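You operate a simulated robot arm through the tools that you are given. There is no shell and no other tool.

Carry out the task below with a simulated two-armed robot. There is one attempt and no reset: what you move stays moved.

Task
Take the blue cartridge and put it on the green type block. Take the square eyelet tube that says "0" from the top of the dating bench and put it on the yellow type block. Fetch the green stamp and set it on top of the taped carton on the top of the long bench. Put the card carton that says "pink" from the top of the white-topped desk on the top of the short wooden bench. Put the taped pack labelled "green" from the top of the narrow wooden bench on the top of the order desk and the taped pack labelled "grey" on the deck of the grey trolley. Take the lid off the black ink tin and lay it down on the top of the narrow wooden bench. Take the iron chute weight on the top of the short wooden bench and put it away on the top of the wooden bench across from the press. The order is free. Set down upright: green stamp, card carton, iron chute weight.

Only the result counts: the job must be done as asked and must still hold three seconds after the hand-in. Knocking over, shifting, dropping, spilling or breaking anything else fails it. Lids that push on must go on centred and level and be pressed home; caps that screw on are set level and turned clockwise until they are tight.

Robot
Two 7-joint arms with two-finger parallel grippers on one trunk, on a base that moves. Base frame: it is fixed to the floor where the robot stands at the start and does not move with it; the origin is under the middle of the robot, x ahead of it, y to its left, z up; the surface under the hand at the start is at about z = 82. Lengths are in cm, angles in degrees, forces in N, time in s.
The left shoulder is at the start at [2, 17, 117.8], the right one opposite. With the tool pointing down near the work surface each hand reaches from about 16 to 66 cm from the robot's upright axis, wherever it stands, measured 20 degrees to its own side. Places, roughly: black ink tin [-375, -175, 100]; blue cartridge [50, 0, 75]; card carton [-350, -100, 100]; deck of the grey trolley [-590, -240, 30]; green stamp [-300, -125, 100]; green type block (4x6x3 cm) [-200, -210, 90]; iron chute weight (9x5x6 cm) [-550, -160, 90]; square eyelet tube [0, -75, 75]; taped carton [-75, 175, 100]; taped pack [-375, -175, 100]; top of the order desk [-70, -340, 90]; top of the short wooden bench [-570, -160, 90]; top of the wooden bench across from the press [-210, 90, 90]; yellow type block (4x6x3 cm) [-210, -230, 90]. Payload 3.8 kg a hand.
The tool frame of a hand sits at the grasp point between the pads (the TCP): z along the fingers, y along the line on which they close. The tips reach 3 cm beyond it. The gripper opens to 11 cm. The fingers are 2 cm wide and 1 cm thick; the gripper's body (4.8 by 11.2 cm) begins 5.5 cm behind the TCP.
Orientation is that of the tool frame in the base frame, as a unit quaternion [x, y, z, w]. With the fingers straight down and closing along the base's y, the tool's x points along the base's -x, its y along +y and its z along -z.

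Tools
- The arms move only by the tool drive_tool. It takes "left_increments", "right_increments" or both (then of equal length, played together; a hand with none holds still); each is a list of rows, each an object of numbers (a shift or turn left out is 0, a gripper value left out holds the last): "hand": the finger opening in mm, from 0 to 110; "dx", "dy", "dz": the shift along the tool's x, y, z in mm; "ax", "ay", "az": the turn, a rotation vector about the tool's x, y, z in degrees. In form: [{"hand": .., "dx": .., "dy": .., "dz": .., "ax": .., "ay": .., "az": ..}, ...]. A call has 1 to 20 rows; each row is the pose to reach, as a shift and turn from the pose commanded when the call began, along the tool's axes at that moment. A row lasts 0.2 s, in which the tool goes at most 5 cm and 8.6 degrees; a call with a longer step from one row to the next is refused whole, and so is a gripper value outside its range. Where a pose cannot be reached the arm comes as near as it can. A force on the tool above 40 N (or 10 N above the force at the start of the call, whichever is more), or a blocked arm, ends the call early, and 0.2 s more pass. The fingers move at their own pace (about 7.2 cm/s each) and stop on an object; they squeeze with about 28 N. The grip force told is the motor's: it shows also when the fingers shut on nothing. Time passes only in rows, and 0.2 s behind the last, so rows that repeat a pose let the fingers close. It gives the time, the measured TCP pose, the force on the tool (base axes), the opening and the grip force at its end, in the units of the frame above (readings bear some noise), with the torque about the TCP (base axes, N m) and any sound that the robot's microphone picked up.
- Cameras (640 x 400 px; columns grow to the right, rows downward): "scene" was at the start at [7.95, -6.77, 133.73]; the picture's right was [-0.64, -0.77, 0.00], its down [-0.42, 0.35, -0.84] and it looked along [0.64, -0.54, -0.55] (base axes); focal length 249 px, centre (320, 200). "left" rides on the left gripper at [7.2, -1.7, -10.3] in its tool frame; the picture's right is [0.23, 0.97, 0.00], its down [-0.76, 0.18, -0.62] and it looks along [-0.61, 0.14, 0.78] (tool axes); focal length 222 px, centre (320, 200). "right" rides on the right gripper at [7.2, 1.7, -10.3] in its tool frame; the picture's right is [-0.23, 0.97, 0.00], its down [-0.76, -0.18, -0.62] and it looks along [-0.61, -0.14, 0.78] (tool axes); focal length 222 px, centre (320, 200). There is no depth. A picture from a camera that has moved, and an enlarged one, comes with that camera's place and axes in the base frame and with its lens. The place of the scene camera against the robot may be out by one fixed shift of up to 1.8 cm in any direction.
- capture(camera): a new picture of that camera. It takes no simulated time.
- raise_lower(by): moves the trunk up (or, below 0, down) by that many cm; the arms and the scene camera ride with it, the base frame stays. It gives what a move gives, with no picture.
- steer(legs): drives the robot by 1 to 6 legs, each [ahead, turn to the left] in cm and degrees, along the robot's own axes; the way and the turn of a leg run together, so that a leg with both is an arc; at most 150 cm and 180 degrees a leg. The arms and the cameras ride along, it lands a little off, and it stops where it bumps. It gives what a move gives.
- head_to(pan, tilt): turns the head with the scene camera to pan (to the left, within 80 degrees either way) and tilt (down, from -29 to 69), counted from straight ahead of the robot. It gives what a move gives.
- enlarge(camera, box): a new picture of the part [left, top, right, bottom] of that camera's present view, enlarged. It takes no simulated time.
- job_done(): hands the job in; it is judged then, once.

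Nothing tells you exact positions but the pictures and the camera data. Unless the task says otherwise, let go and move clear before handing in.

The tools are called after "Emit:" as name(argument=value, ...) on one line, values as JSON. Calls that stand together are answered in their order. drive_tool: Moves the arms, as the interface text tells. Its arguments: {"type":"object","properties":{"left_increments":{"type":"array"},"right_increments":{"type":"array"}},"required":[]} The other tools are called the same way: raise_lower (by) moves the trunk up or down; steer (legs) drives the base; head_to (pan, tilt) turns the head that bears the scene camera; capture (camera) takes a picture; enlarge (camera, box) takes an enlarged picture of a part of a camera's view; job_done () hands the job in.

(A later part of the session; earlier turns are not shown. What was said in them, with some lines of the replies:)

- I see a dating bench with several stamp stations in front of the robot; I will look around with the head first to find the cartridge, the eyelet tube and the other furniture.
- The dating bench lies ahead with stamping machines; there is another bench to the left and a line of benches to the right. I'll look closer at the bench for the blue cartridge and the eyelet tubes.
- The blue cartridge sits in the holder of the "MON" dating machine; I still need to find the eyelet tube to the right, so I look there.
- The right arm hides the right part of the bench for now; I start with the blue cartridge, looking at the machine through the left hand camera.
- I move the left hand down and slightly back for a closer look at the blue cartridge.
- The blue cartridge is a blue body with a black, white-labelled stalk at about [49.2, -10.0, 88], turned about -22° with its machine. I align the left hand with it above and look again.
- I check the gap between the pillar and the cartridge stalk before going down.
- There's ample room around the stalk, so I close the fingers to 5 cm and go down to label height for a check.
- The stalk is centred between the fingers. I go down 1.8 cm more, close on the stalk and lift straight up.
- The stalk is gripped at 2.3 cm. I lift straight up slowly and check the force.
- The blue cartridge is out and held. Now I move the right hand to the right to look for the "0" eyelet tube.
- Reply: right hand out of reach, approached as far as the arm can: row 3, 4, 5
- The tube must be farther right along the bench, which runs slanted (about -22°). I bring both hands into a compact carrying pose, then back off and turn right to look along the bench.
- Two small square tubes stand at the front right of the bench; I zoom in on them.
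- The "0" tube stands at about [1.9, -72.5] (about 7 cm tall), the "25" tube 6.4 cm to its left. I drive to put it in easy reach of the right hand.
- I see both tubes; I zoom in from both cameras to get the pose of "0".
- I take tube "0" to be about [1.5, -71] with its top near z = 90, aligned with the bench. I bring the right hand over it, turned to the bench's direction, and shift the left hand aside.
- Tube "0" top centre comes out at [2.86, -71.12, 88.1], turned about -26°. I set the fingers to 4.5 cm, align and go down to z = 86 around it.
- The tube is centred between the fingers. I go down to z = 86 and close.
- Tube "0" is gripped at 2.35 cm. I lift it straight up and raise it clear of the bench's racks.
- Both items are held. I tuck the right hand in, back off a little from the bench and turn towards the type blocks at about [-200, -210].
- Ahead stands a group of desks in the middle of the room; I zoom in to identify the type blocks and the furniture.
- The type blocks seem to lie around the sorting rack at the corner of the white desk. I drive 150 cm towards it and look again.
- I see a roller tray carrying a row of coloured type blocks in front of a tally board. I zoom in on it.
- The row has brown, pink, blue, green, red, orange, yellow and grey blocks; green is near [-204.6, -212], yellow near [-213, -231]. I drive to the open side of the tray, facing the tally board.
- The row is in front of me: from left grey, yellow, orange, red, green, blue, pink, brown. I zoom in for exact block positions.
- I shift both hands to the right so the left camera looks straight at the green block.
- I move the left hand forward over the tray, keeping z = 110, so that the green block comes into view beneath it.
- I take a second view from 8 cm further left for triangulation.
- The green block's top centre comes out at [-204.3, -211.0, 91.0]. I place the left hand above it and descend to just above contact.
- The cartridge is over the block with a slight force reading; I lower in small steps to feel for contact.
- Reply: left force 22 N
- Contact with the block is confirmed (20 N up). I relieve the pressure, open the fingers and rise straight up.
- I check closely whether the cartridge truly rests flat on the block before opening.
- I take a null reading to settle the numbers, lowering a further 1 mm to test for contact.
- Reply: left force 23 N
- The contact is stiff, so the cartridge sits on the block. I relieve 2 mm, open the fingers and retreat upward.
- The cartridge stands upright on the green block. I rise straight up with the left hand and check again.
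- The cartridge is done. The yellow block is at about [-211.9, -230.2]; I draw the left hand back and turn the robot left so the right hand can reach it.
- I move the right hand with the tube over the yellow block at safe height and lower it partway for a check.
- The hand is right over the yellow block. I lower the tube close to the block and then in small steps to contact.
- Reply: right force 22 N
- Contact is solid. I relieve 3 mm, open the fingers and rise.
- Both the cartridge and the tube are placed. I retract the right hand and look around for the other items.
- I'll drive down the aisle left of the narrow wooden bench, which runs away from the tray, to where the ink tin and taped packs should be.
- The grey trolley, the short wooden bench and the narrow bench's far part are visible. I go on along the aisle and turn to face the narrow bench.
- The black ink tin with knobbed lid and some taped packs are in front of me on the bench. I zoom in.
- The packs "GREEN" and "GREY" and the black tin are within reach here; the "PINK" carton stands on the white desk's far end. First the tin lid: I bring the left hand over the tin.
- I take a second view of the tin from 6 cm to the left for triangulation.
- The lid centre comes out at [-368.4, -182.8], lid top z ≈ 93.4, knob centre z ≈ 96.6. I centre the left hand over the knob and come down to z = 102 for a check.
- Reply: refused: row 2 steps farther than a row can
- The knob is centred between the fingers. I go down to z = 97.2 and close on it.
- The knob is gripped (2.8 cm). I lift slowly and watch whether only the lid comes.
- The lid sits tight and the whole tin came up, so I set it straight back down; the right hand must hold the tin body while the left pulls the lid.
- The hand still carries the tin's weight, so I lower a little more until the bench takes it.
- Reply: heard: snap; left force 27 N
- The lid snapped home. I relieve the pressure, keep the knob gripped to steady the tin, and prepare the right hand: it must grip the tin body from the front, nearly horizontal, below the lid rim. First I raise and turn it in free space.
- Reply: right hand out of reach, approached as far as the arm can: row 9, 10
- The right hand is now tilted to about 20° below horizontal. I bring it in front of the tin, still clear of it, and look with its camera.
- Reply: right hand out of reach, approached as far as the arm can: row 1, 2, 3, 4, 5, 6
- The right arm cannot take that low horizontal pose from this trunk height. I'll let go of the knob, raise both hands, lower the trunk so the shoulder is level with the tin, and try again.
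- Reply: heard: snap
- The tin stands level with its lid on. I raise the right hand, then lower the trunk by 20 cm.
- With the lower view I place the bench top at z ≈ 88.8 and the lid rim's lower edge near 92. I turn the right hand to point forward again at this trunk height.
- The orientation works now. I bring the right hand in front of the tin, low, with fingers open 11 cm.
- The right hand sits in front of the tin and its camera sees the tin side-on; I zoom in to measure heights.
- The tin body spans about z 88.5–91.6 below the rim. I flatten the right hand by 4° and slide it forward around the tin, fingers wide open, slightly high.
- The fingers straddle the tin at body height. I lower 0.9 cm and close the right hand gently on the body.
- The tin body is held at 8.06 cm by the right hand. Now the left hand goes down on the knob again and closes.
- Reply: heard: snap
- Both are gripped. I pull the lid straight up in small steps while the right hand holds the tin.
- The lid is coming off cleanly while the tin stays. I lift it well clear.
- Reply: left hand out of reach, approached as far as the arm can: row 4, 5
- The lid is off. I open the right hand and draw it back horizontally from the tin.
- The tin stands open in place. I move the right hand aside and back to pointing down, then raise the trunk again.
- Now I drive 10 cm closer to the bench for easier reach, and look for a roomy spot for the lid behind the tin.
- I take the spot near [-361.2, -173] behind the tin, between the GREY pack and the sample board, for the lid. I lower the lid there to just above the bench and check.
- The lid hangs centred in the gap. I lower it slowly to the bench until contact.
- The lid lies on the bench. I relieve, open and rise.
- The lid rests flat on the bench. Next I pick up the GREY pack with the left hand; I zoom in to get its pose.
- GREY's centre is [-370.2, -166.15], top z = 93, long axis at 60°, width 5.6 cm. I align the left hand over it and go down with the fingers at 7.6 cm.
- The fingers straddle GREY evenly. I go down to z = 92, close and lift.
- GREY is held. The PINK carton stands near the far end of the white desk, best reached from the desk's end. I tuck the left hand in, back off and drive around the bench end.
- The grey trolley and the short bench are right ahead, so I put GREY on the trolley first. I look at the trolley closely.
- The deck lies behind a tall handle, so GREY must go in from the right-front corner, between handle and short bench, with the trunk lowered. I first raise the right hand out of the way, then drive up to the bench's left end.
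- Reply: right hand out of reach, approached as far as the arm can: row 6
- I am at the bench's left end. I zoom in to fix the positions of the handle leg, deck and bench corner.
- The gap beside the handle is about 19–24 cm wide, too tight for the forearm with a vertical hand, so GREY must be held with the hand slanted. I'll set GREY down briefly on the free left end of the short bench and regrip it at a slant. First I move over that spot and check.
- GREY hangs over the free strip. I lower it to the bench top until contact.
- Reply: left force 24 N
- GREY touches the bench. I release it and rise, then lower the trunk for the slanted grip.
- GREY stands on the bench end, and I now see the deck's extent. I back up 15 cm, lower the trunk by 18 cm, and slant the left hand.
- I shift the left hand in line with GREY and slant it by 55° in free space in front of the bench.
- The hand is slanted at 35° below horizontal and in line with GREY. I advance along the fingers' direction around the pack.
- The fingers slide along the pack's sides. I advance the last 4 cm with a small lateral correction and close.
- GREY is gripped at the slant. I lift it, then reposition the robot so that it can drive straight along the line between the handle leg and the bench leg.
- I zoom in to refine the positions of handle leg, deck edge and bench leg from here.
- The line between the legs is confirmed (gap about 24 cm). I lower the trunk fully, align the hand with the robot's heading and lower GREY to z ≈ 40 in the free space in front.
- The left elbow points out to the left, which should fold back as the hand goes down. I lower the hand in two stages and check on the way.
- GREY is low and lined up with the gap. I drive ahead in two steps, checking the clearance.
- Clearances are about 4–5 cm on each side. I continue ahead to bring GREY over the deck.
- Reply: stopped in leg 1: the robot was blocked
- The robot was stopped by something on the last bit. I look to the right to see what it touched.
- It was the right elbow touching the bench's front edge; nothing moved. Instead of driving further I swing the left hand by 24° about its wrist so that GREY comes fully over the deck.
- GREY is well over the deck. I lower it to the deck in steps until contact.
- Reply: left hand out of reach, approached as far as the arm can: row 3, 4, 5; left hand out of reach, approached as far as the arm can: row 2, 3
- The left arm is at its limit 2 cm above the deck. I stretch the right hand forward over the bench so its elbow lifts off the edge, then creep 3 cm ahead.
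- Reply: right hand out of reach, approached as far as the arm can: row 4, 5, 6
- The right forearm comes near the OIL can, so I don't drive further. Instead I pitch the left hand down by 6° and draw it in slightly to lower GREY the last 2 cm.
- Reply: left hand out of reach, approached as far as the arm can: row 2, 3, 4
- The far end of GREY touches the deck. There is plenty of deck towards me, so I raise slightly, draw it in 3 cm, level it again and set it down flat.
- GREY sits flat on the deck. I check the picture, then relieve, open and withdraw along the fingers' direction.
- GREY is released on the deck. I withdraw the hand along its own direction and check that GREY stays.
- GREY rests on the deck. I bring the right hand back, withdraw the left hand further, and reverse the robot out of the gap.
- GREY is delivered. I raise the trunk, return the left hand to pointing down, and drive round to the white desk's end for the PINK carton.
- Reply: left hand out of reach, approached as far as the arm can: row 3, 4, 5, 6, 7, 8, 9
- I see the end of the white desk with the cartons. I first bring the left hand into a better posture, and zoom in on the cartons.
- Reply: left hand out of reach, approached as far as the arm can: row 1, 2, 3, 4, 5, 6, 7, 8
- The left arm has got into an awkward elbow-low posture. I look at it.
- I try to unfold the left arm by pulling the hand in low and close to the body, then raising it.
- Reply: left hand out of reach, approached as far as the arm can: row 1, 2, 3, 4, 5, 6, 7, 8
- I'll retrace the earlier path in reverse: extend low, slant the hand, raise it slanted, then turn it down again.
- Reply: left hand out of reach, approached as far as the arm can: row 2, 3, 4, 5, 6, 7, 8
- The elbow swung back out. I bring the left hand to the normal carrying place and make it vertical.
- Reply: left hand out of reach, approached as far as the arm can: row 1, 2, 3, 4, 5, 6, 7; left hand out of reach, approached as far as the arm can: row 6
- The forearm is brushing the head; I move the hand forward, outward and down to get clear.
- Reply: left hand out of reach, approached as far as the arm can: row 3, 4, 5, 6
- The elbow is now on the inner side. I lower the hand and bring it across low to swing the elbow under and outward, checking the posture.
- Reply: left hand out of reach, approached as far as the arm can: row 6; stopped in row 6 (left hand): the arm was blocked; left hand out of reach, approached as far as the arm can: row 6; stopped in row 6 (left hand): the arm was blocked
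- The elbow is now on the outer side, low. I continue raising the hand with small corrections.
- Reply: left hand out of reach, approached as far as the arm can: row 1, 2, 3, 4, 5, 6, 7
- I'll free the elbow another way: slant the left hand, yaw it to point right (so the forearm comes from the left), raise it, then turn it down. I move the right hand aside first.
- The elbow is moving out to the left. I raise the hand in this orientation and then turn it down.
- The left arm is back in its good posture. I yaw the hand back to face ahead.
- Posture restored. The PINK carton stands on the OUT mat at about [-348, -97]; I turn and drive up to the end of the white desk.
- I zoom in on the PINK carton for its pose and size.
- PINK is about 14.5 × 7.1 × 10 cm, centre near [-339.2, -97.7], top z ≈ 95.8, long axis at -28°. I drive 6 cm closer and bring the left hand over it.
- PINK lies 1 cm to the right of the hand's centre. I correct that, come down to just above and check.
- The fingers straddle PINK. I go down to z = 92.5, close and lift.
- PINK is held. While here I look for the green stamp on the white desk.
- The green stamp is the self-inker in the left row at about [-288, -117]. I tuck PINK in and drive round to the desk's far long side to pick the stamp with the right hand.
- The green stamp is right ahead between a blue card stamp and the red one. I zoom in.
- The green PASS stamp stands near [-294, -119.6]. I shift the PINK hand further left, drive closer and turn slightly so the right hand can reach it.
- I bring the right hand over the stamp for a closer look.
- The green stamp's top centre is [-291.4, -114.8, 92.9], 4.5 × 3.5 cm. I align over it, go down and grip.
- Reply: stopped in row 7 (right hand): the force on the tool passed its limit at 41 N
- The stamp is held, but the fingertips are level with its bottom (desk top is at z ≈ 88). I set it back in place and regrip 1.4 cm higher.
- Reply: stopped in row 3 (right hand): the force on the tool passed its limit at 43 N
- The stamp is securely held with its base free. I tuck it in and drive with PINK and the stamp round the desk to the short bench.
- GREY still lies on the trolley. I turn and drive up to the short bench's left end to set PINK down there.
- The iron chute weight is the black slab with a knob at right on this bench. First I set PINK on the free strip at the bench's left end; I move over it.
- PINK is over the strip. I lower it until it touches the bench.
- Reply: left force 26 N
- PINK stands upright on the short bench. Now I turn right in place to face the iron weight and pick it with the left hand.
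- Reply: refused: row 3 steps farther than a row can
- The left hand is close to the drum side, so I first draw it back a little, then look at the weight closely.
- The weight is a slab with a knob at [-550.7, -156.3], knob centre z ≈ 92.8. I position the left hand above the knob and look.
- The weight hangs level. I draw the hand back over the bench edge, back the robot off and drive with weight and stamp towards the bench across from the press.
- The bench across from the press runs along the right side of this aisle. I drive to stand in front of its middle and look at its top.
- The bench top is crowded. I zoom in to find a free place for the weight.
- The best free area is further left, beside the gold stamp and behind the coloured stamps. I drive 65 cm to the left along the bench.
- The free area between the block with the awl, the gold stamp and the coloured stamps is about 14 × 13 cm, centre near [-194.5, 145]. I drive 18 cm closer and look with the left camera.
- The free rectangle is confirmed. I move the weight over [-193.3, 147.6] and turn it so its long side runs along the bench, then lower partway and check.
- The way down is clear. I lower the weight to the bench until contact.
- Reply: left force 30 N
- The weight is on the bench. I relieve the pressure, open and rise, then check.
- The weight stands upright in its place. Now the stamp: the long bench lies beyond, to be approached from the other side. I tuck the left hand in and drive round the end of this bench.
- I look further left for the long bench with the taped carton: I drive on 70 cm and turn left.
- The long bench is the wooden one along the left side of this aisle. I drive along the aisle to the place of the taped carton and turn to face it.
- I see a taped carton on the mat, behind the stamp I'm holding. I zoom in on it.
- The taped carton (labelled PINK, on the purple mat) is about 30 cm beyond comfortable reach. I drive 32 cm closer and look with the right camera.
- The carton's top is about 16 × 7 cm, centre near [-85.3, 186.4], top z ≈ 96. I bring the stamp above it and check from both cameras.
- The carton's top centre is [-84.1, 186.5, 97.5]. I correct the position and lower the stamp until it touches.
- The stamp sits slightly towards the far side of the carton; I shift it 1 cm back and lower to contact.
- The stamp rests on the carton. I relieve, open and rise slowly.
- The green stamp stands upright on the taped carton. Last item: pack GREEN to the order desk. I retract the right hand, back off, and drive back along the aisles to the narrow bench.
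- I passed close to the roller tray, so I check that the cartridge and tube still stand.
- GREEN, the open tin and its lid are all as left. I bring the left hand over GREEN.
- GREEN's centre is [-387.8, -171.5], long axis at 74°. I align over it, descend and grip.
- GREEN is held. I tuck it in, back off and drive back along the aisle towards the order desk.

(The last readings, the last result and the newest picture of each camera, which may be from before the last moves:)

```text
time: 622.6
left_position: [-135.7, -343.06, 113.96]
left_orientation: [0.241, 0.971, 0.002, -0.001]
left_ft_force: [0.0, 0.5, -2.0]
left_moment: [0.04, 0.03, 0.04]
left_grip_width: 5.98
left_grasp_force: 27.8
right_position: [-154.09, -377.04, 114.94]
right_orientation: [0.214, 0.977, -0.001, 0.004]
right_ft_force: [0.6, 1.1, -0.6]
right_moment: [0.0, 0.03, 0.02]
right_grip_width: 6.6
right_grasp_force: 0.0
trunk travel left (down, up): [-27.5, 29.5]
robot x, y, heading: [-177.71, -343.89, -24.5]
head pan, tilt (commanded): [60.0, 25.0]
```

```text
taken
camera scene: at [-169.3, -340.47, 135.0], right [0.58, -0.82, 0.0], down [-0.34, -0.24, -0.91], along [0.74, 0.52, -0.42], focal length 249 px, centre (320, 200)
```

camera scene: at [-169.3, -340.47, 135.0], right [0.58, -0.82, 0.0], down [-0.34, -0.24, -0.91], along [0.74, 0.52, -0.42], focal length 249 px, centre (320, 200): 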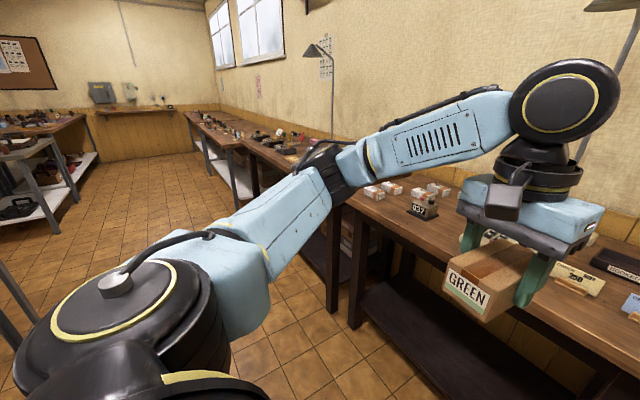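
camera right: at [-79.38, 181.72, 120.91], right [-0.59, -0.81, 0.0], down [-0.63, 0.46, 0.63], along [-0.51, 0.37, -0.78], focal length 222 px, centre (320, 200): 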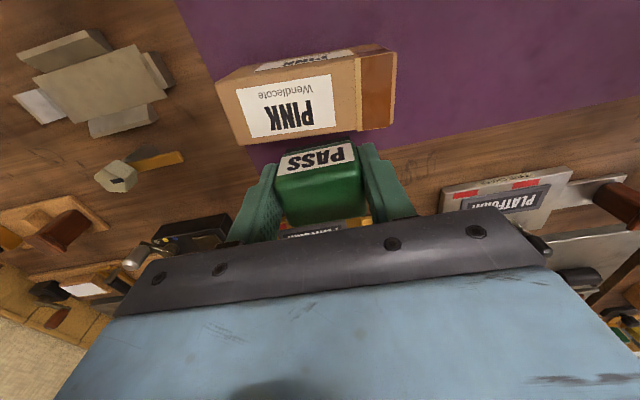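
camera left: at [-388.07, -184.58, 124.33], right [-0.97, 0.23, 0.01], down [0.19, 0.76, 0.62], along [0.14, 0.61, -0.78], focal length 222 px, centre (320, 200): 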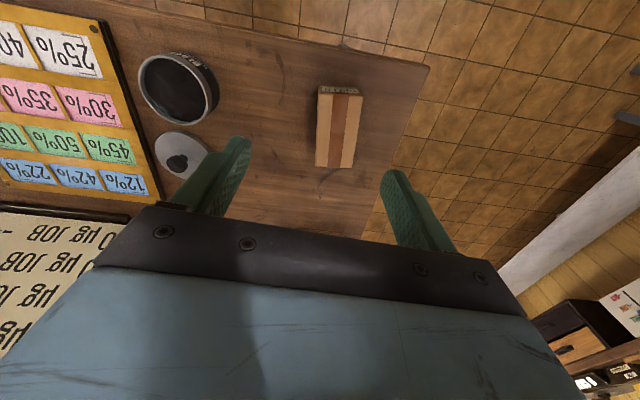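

The order desk is the bench ahead with the READY sign and white packs. I move in front of its middle to find a free spot.

Emit:
steer(legs=[[0, 66], [46, 0], [0, -64]])

Emit:
drive_tool(left_increments=[{"dy": 40}, {"dy": 80}])

Emit:
head_to(pan=0, tilt=35)

Emit:
capture(camera="scene")

Emit:
enlarge(camera="scene", box=[150, 120, 480, 300])

```text
time: 631.0
left_position: [-102.21, -310.06, 113.92]
left_orientation: [0.208, 0.978, 0.003, -0.002]
left_ft_force: [0.9, -1.4, -2.7]
left_moment: [0.04, 0.0, 0.01]
left_grip_width: 5.98
left_grasp_force: 28.1
right_position: [-118.22, -344.98, 114.93]
right_orientation: [0.181, 0.984, 0.0, 0.005]
right_ft_force: [-0.4, -0.6, 0.1]
right_moment: [0.02, -0.01, 0.01]
right_grip_width: 6.58
right_grasp_force: 0.1
trunk travel left (down, up): [-27.5, 29.5]
robot x, y, heading: [-144.1, -313.41, -20.6]
head pan, tilt (commanded): [60.0, 25.0]
```

```text
time: 631.6
left_position: [-98.81, -302.6, 114.06]
left_orientation: [0.208, 0.978, 0.002, -0.002]
left_ft_force: [0.3, -0.1, -2.1]
left_moment: [0.0, 0.01, 0.0]
left_grip_width: 5.96
left_grasp_force: 28.0
right_position: [-118.27, -345.06, 114.9]
right_orientation: [0.179, 0.984, 0.0, 0.005]
right_ft_force: [0.0, 0.0, 1.0]
right_moment: [0.0, -0.01, 0.0]
right_grip_width: 6.58
right_grasp_force: 0.0
trunk travel left (down, up): [-27.5, 29.5]
robot x, y, heading: [-144.08, -313.45, -20.8]
head pan, tilt (commanded): [60.0, 25.0]
```

```text
time: 632.9
left_position: [-98.87, -302.76, 113.93]
left_orientation: [0.208, 0.978, 0.003, -0.003]
left_ft_force: [0.4, -0.6, -2.7]
left_moment: [0.01, 0.02, -0.02]
left_grip_width: 5.97
left_grasp_force: 27.9
right_position: [-118.27, -344.97, 114.97]
right_orientation: [0.18, 0.984, 0.0, 0.005]
right_ft_force: [0.3, -0.1, -0.8]
right_moment: [0.02, 0.02, -0.03]
right_grip_width: 6.59
right_grasp_force: 0.0
trunk travel left (down, up): [-27.5, 29.5]
robot x, y, heading: [-143.94, -314.18, -20.7]
head pan, tilt (commanded): [0.0, 35.0]
```

```text
taken
camera scene: at [-134.85, -318.5, 133.43], right [-0.35, -0.94, 0.0], down [-0.54, 0.2, -0.82], along [0.77, -0.29, -0.57], focal length 249 px, centre (320, 200)
```

scene: 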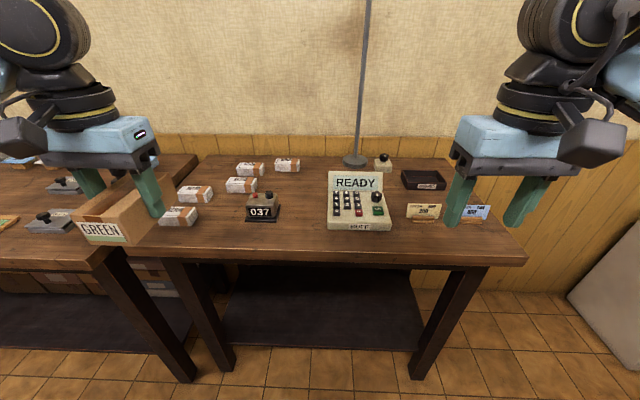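

```text
1.94 times, centred on (315, 210) of scene
camera zoom: at [-134.85, -318.5, 133.43], right [-0.35, -0.94, 0.0], down [-0.54, 0.2, -0.82], along [0.77, -0.29, -0.57], focal length 483 px, centre (330, 181)
```

zoom: 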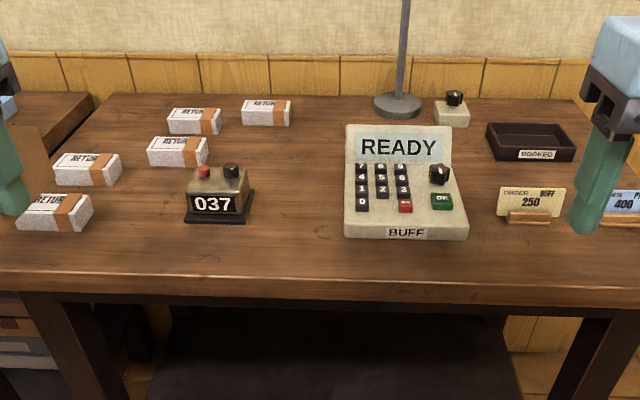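

The order desk has a free strip between the "037" box and the READY machine. I drive 25 cm closer and bring GREEN over that strip.

Emit:
steer(legs=[[25, 0]])

Emit:
head_to(pan=0, tilt=50)

Emit:
capture(camera="scene")

Emit:
capture(camera="left")

```text
time: 634.7
left_position: [-75.38, -311.81, 113.91]
left_orientation: [0.209, 0.978, 0.002, -0.002]
left_ft_force: [0.0, 0.5, -1.9]
left_moment: [-0.02, 0.04, 0.07]
left_grip_width: 6.0
left_grasp_force: 28.0
right_position: [-95.04, -353.93, 115.01]
right_orientation: [0.183, 0.983, 0.0, 0.004]
right_ft_force: [0.7, -0.4, -0.3]
right_moment: [-0.01, 0.03, 0.01]
right_grip_width: 6.6
right_grasp_force: 0.1
trunk travel left (down, up): [-27.5, 29.5]
robot x, y, heading: [-120.71, -322.57, -21.0]
head pan, tilt (commanded): [0.0, 35.0]
```

```text
time: 635.5
left_position: [-75.41, -311.83, 113.95]
left_orientation: [0.209, 0.978, 0.004, -0.001]
left_ft_force: [-0.6, -0.1, -2.0]
left_moment: [-0.01, 0.0, -0.01]
left_grip_width: 5.98
left_grasp_force: 28.3
right_position: [-95.01, -353.93, 114.98]
right_orientation: [0.184, 0.983, 0.0, 0.005]
right_ft_force: [0.0, 0.4, 0.4]
right_moment: [0.01, 0.01, 0.01]
right_grip_width: 6.58
right_grasp_force: 0.1
trunk travel left (down, up): [-27.5, 29.5]
robot x, y, heading: [-120.8, -322.06, -20.9]
head pan, tilt (commanded): [0.0, 50.0]
```

```text
taken
camera scene: at [-112.57, -326.99, 131.26], right [-0.36, -0.93, 0.0], down [-0.72, 0.27, -0.64], along [0.6, -0.23, -0.77], focal length 249 px, centre (320, 200)
```

scene: 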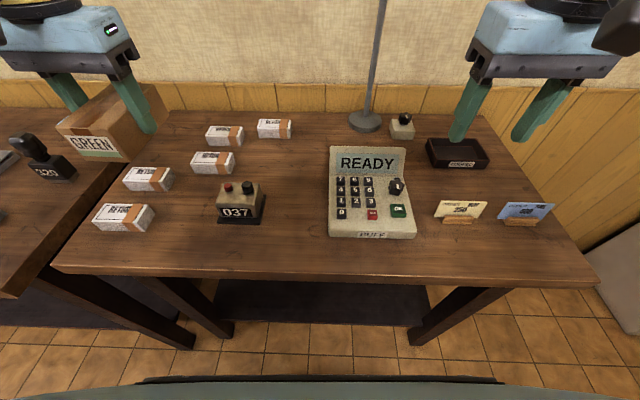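

```text
taken
camera left: at [-82.64, -310.42, 124.44], right [0.19, 0.98, 0.01], down [0.77, -0.15, 0.62], along [0.61, -0.12, -0.78], focal length 222 px, centre (320, 200)
```

left: 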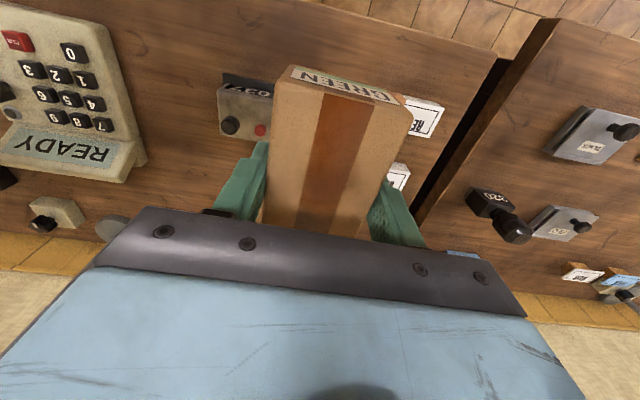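

The free gap's centre is near [-76, -334.6]. I move GREEN over it and lower partway.

Emit:
drive_tool(left_increments=[{"dx": -20, "dy": -45}, {"dx": -40, "dy": -90}, {"dx": -60, "dy": -135}, {"dx": -80, "dy": -180}, {"dx": -88, "dy": -211}, {"dx": -88, "dy": -211, "dz": 45}, {"dx": -88, "dy": -211, "dz": 90}, {"dx": -88, "dy": -211, "dz": 110}])

Emit:
enlarge(camera="scene", box=[190, 100, 430, 280])

Emit:
capture(camera="left")

```text
time: 637.2
left_position: [-76.1, -334.6, 102.65]
left_orientation: [0.21, 0.978, 0.003, -0.001]
left_ft_force: [0.4, -0.5, -2.0]
left_moment: [-0.02, 0.02, 0.0]
left_grip_width: 5.98
left_grasp_force: 28.0
right_position: [-95.16, -353.91, 115.03]
right_orientation: [0.183, 0.983, 0.0, 0.004]
right_ft_force: [0.3, -0.2, -0.2]
right_moment: [0.02, -0.03, -0.02]
right_grip_width: 6.57
right_grasp_force: 0.1
trunk travel left (down, up): [-27.5, 29.5]
robot x, y, heading: [-120.88, -322.76, -20.9]
head pan, tilt (commanded): [0.0, 50.0]
```

```text
2.22 times, centred on (310, 190) of scene
camera zoom: at [-112.54, -326.98, 131.25], right [-0.36, -0.93, 0.0], down [-0.72, 0.27, -0.64], along [0.6, -0.23, -0.77], focal length 553 px, centre (342, 222)
```

zoom: 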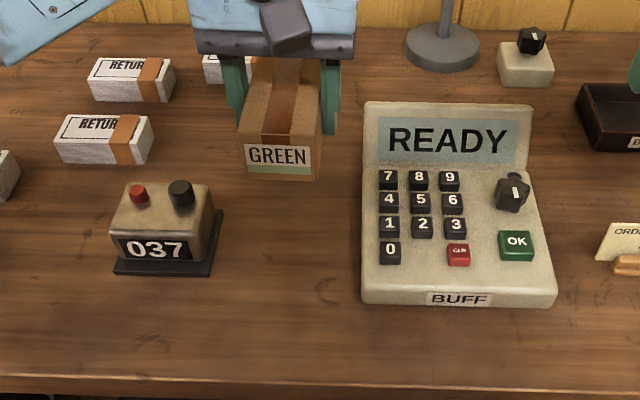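

```text
taken
camera left: at [-83.22, -333.17, 113.18], right [0.19, 0.98, 0.01], down [0.77, -0.15, 0.62], along [0.61, -0.12, -0.78], focal length 222 px, centre (320, 200)
```

left: 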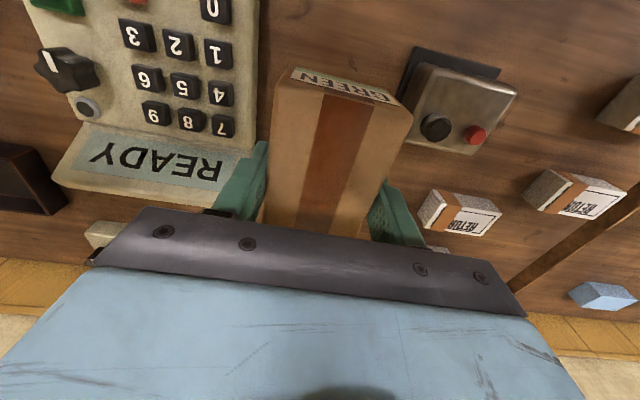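

GREEN fits in the gap; I shift it 1 cm towards the 037 box to centre it and lower to contact.

Emit:
drive_tool(left_increments=[{"dy": 10}, {"dy": 10, "dz": 40}, {"dy": 10, "dz": 75}, {"dy": 10, "dz": 95}, {"dy": 10, "dz": 100}])

Emit:
enlarge(camera="left", box=[180, 0, 480, 230])

Emit:
drive_tool(left_increments=[{"dz": 3}, {"dz": 6}, {"dz": 8}])

```text
time: 638.5
left_position: [-75.46, -333.35, 92.77]
left_orientation: [0.211, 0.978, 0.003, 0.0]
left_ft_force: [0.6, -1.2, -2.2]
left_moment: [-0.01, 0.02, 0.01]
left_grip_width: 6.0
left_grasp_force: 28.3
right_position: [-95.08, -353.92, 114.98]
right_orientation: [0.183, 0.983, 0.0, 0.004]
right_ft_force: [0.1, 0.4, -0.1]
right_moment: [-0.02, 0.02, -0.01]
right_grip_width: 6.61
right_grasp_force: 0.0
trunk travel left (down, up): [-27.5, 29.5]
robot x, y, heading: [-120.86, -322.71, -20.7]
head pan, tilt (commanded): [0.0, 50.0]
```

```text
1.74 times, centred on (330, 115) of left
camera zoom: at [-82.69, -332.05, 103.14], right [0.19, 0.98, 0.01], down [0.77, -0.15, 0.62], along [0.61, -0.12, -0.78], focal length 386 px, centre (303, 348)
```

zoom: 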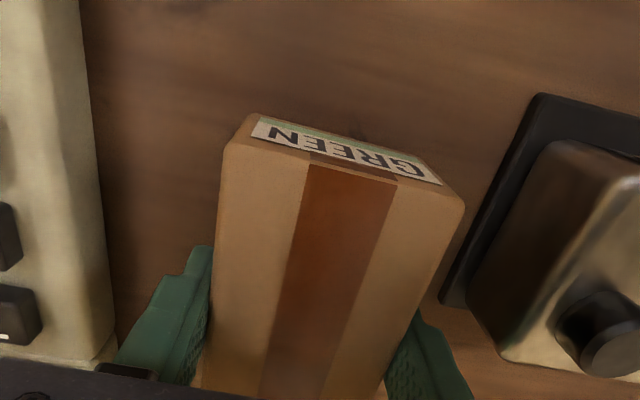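

```text
time: 639.2
left_position: [-75.59, -333.54, 92.04]
left_orientation: [0.21, 0.978, 0.002, -0.001]
left_ft_force: [-1.0, -0.3, 0.3]
left_moment: [0.01, 0.2, -0.07]
left_grip_width: 5.97
left_grasp_force: 27.6
right_position: [-95.15, -353.99, 114.94]
right_orientation: [0.183, 0.983, 0.001, 0.004]
right_ft_force: [0.7, 0.7, 0.7]
right_moment: [-0.02, 0.01, -0.02]
right_grip_width: 6.61
right_grasp_force: 0.1
trunk travel left (down, up): [-27.5, 29.5]
robot x, y, heading: [-120.9, -322.44, -20.8]
head pan, tilt (commanded): [0.0, 50.0]
```

Emit:
drive_tool(left_increments=[{"dz": 2}, {"dz": 4}, {"dz": 4}])

Emit:
drive_tool(left_increments=[{"dz": -2}, {"dz": -3}, {"dz": -3, "hand": 68}, {"dz": -3, "hand": 74}, {"dz": -3}, {"dz": -3}])

Emit:
drive_tool(left_increments=[{"dz": -20}, {"dz": -60}, {"dz": -105}, {"dz": -150}, {"dz": -195}, {"dz": -220}])

Emit:
capture(camera="scene")

Emit:
capture(camera="left")

```text
time: 640.0
left_position: [-75.57, -333.58, 91.75]
left_orientation: [0.21, 0.978, 0.002, 0.0]
left_ft_force: [4.4, 5.7, 22.3]
left_moment: [-0.35, -0.12, 0.04]
left_grip_width: 5.96
left_grasp_force: 28.5
right_position: [-95.25, -353.84, 115.12]
right_orientation: [0.185, 0.983, -0.001, 0.005]
right_ft_force: [-0.8, -0.3, -0.1]
right_moment: [-0.02, -0.01, 0.02]
right_grip_width: 6.59
right_grasp_force: 0.1
trunk travel left (down, up): [-27.5, 29.5]
robot x, y, heading: [-120.82, -322.77, -21.0]
head pan, tilt (commanded): [0.0, 50.0]
```

```text
time: 641.5
left_position: [-75.67, -333.51, 91.8]
left_orientation: [0.21, 0.978, 0.003, -0.001]
left_ft_force: [-0.5, 0.1, -0.7]
left_moment: [-0.02, -0.01, -0.01]
left_grip_width: 7.41
left_grasp_force: 0.0
right_position: [-95.15, -353.92, 114.95]
right_orientation: [0.183, 0.983, 0.0, 0.004]
right_ft_force: [0.1, 0.9, 0.3]
right_moment: [-0.01, 0.02, 0.03]
right_grip_width: 6.6
right_grasp_force: 0.1
trunk travel left (down, up): [-27.5, 29.5]
robot x, y, heading: [-120.83, -322.56, -21.0]
head pan, tilt (commanded): [0.0, 50.0]
```

```text
time: 642.9
left_position: [-75.65, -333.76, 114.0]
left_orientation: [0.209, 0.978, 0.002, -0.001]
left_ft_force: [0.5, -0.1, 1.0]
left_moment: [-0.01, -0.01, 0.02]
left_grip_width: 7.4
left_grasp_force: 0.0
right_position: [-95.09, -353.96, 115.06]
right_orientation: [0.184, 0.983, 0.0, 0.005]
right_ft_force: [-0.1, -0.7, 0.3]
right_moment: [0.0, -0.01, 0.03]
right_grip_width: 6.58
right_grasp_force: 0.1
trunk travel left (down, up): [-27.5, 29.5]
robot x, y, heading: [-120.83, -322.17, -20.8]
head pan, tilt (commanded): [0.0, 50.0]
```

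```text
taken
camera scene: at [-112.6, -326.99, 131.26], right [-0.36, -0.93, 0.0], down [-0.72, 0.27, -0.64], along [0.6, -0.23, -0.77], focal length 249 px, centre (320, 200)
```

scene: 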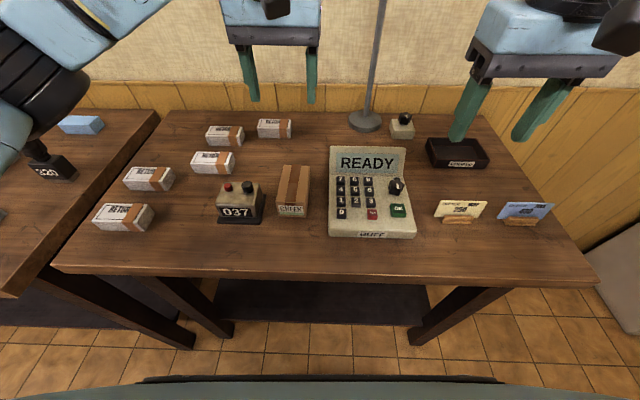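

```text
taken
camera left: at [-82.85, -332.33, 124.45], right [0.19, 0.98, 0.01], down [0.77, -0.15, 0.62], along [0.61, -0.11, -0.78], focal length 222 px, centre (320, 200)
```

left: 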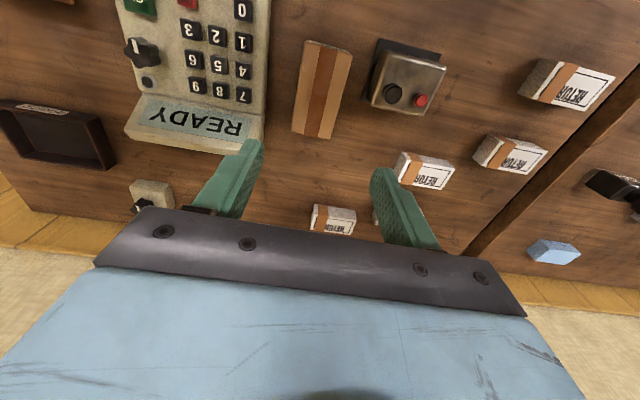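

GREEN lies on the order desk. Finally I retract, back off and turn to check the roller tray with cartridge and tube before handing in.

Emit:
drive_tool(left_increments=[{"dx": 40}, {"dx": 80}, {"dx": 100}])

Emit:
steer(legs=[[-30, 0], [0, 120]])

Emit:
head_to(pan=25, tilt=20)

Emit:
capture(camera="scene")

```text
time: 643.6
left_position: [-85.06, -329.56, 114.08]
left_orientation: [0.21, 0.978, 0.003, -0.001]
left_ft_force: [0.4, 0.1, -0.8]
left_moment: [0.03, 0.01, -0.03]
left_grip_width: 7.41
left_grasp_force: 0.0
right_position: [-95.12, -353.99, 114.98]
right_orientation: [0.183, 0.983, 0.0, 0.005]
right_ft_force: [0.0, 0.0, 0.2]
right_moment: [-0.04, 0.03, 0.03]
right_grip_width: 6.59
right_grasp_force: 0.1
trunk travel left (down, up): [-27.5, 29.5]
robot x, y, heading: [-120.75, -322.82, -21.1]
head pan, tilt (commanded): [0.0, 50.0]
```

```text
time: 650.8
left_position: [-160.96, -278.04, 114.15]
left_orientation: [0.757, -0.653, 0.0, 0.003]
left_ft_force: [0.1, 0.3, 0.4]
left_moment: [-0.01, 0.01, -0.03]
left_grip_width: 7.4
left_grasp_force: 0.0
right_position: [-134.79, -273.6, 114.92]
right_orientation: [0.774, -0.633, -0.004, -0.003]
right_ft_force: [0.9, -1.1, 0.3]
right_moment: [-0.01, -0.01, -0.01]
right_grip_width: 6.58
right_grasp_force: 0.0
trunk travel left (down, up): [-27.5, 29.5]
robot x, y, heading: [-147.83, -312.21, 101.7]
head pan, tilt (commanded): [0.0, 50.0]
```

```text
time: 651.7
left_position: [-160.95, -277.96, 114.1]
left_orientation: [0.756, -0.655, -0.001, 0.003]
left_ft_force: [-0.4, 0.1, -0.4]
left_moment: [0.01, -0.02, 0.01]
left_grip_width: 7.42
left_grasp_force: 0.0
right_position: [-134.89, -273.45, 114.91]
right_orientation: [0.775, -0.632, -0.004, -0.002]
right_ft_force: [0.2, -0.2, 0.1]
right_moment: [-0.01, 0.0, 0.0]
right_grip_width: 6.61
right_grasp_force: 0.0
trunk travel left (down, up): [-27.5, 29.5]
robot x, y, heading: [-147.6, -311.78, 101.5]
head pan, tilt (commanded): [25.0, 20.0]
```

```text
taken
camera scene: at [-154.64, -303.62, 135.81], right [0.8, 0.6, 0.0], down [0.2, -0.28, -0.94], along [-0.56, 0.75, -0.34], focal length 249 px, centre (320, 200)
```

scene: 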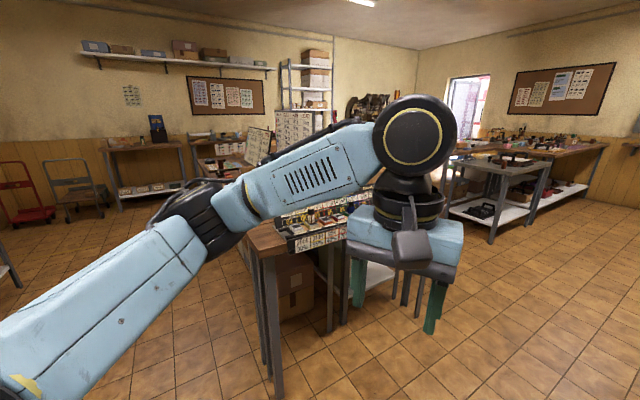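

Emit:
steer(legs=[[0, 35]])

Emit:
head_to(pan=-15, tilt=20)

Emit:
capture(camera="scene")

Emit:
enlarge(camera="scene", box=[230, 150, 430, 270])

```text
time: 653.8
left_position: [-178.02, -291.66, 113.99]
left_orientation: [0.918, -0.396, 0.0, 0.002]
left_ft_force: [-0.2, 0.5, 0.8]
left_moment: [0.0, -0.03, 0.01]
left_grip_width: 7.4
left_grasp_force: 0.0
right_position: [-159.33, -273.22, 115.08]
right_orientation: [0.929, -0.37, -0.003, -0.001]
right_ft_force: [0.5, -0.2, 1.0]
right_moment: [0.01, -0.05, 0.02]
right_grip_width: 6.61
right_grasp_force: 0.1
trunk travel left (down, up): [-27.5, 29.5]
robot x, y, heading: [-147.65, -312.04, 136.8]
head pan, tilt (commanded): [25.0, 20.0]
```

```text
time: 654.8
left_position: [-178.01, -291.77, 114.08]
left_orientation: [0.918, -0.397, 0.001, 0.003]
left_ft_force: [0.1, 0.1, 0.5]
left_moment: [0.0, -0.02, 0.01]
left_grip_width: 7.4
left_grasp_force: 0.1
right_position: [-159.35, -273.23, 114.96]
right_orientation: [0.929, -0.371, -0.005, -0.001]
right_ft_force: [-0.3, -0.3, 0.2]
right_moment: [0.03, -0.04, -0.05]
right_grip_width: 6.6
right_grasp_force: 0.1
trunk travel left (down, up): [-27.5, 29.5]
robot x, y, heading: [-147.53, -311.94, 136.6]
head pan, tilt (commanded): [-15.0, 20.0]
```

```text
taken
camera scene: at [-155.08, -303.78, 135.81], right [0.85, 0.53, 0.0], down [0.18, -0.29, -0.94], along [-0.49, 0.8, -0.34], focal length 249 px, centre (320, 200)
```

scene: 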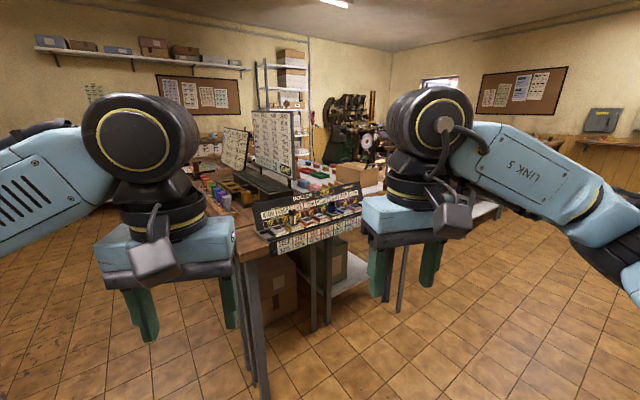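

```text
3.20 times, centred on (330, 210) of scene
camera zoom: at [-155.08, -303.78, 135.81], right [0.85, 0.53, 0.0], down [0.18, -0.29, -0.94], along [-0.49, 0.8, -0.34], focal length 796 px, centre (288, 168)
```

zoom: 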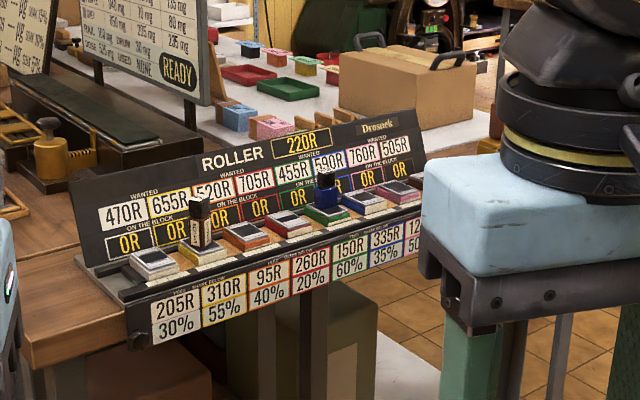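

The cartridge on the green block and the tube on the yellow block still stand. Every item is in its place, both hands are empty and clear, so I hand the job in.

Emit:
job_done()

```text
The job is handed in.
```

The job is handed in, with every item moved as asked. I haven't been told how it was judged.

| Item | Where it ended up |
|---|---|
| Blue cartridge | Standing on the green type block |
| Eyelet tube "0" | Standing on the yellow type block |
| Green stamp (marked "PASS") | Upright on the taped carton on the long bench |
| Card carton "pink" | Upright on the left end of the short wooden bench |
| Taped pack "green" | On the order desk, between the "037" box and the READY machine |
| Taped pack "grey" | On the deck of the grey trolley |
| Black ink tin lid | Lying on the narrow wooden bench, behind the open tin |
| Iron chute weight | Upright on the wooden bench across from the press |

- **Final checks:** I looked at the cartridge and the tube again just before handing in, and both still stand. I saw the rest in place after setting each one down, but did not look at them all again at the end.
- **Ink tin:** on the first try the whole tin came up about 1 cm with the lid. I set it back in the same spot and then held the body with the other hand while pulling the lid off.
- **Short bench:** the robot's right elbow touched the bench's front edge once and stopped there. Nothing on it appeared to move.
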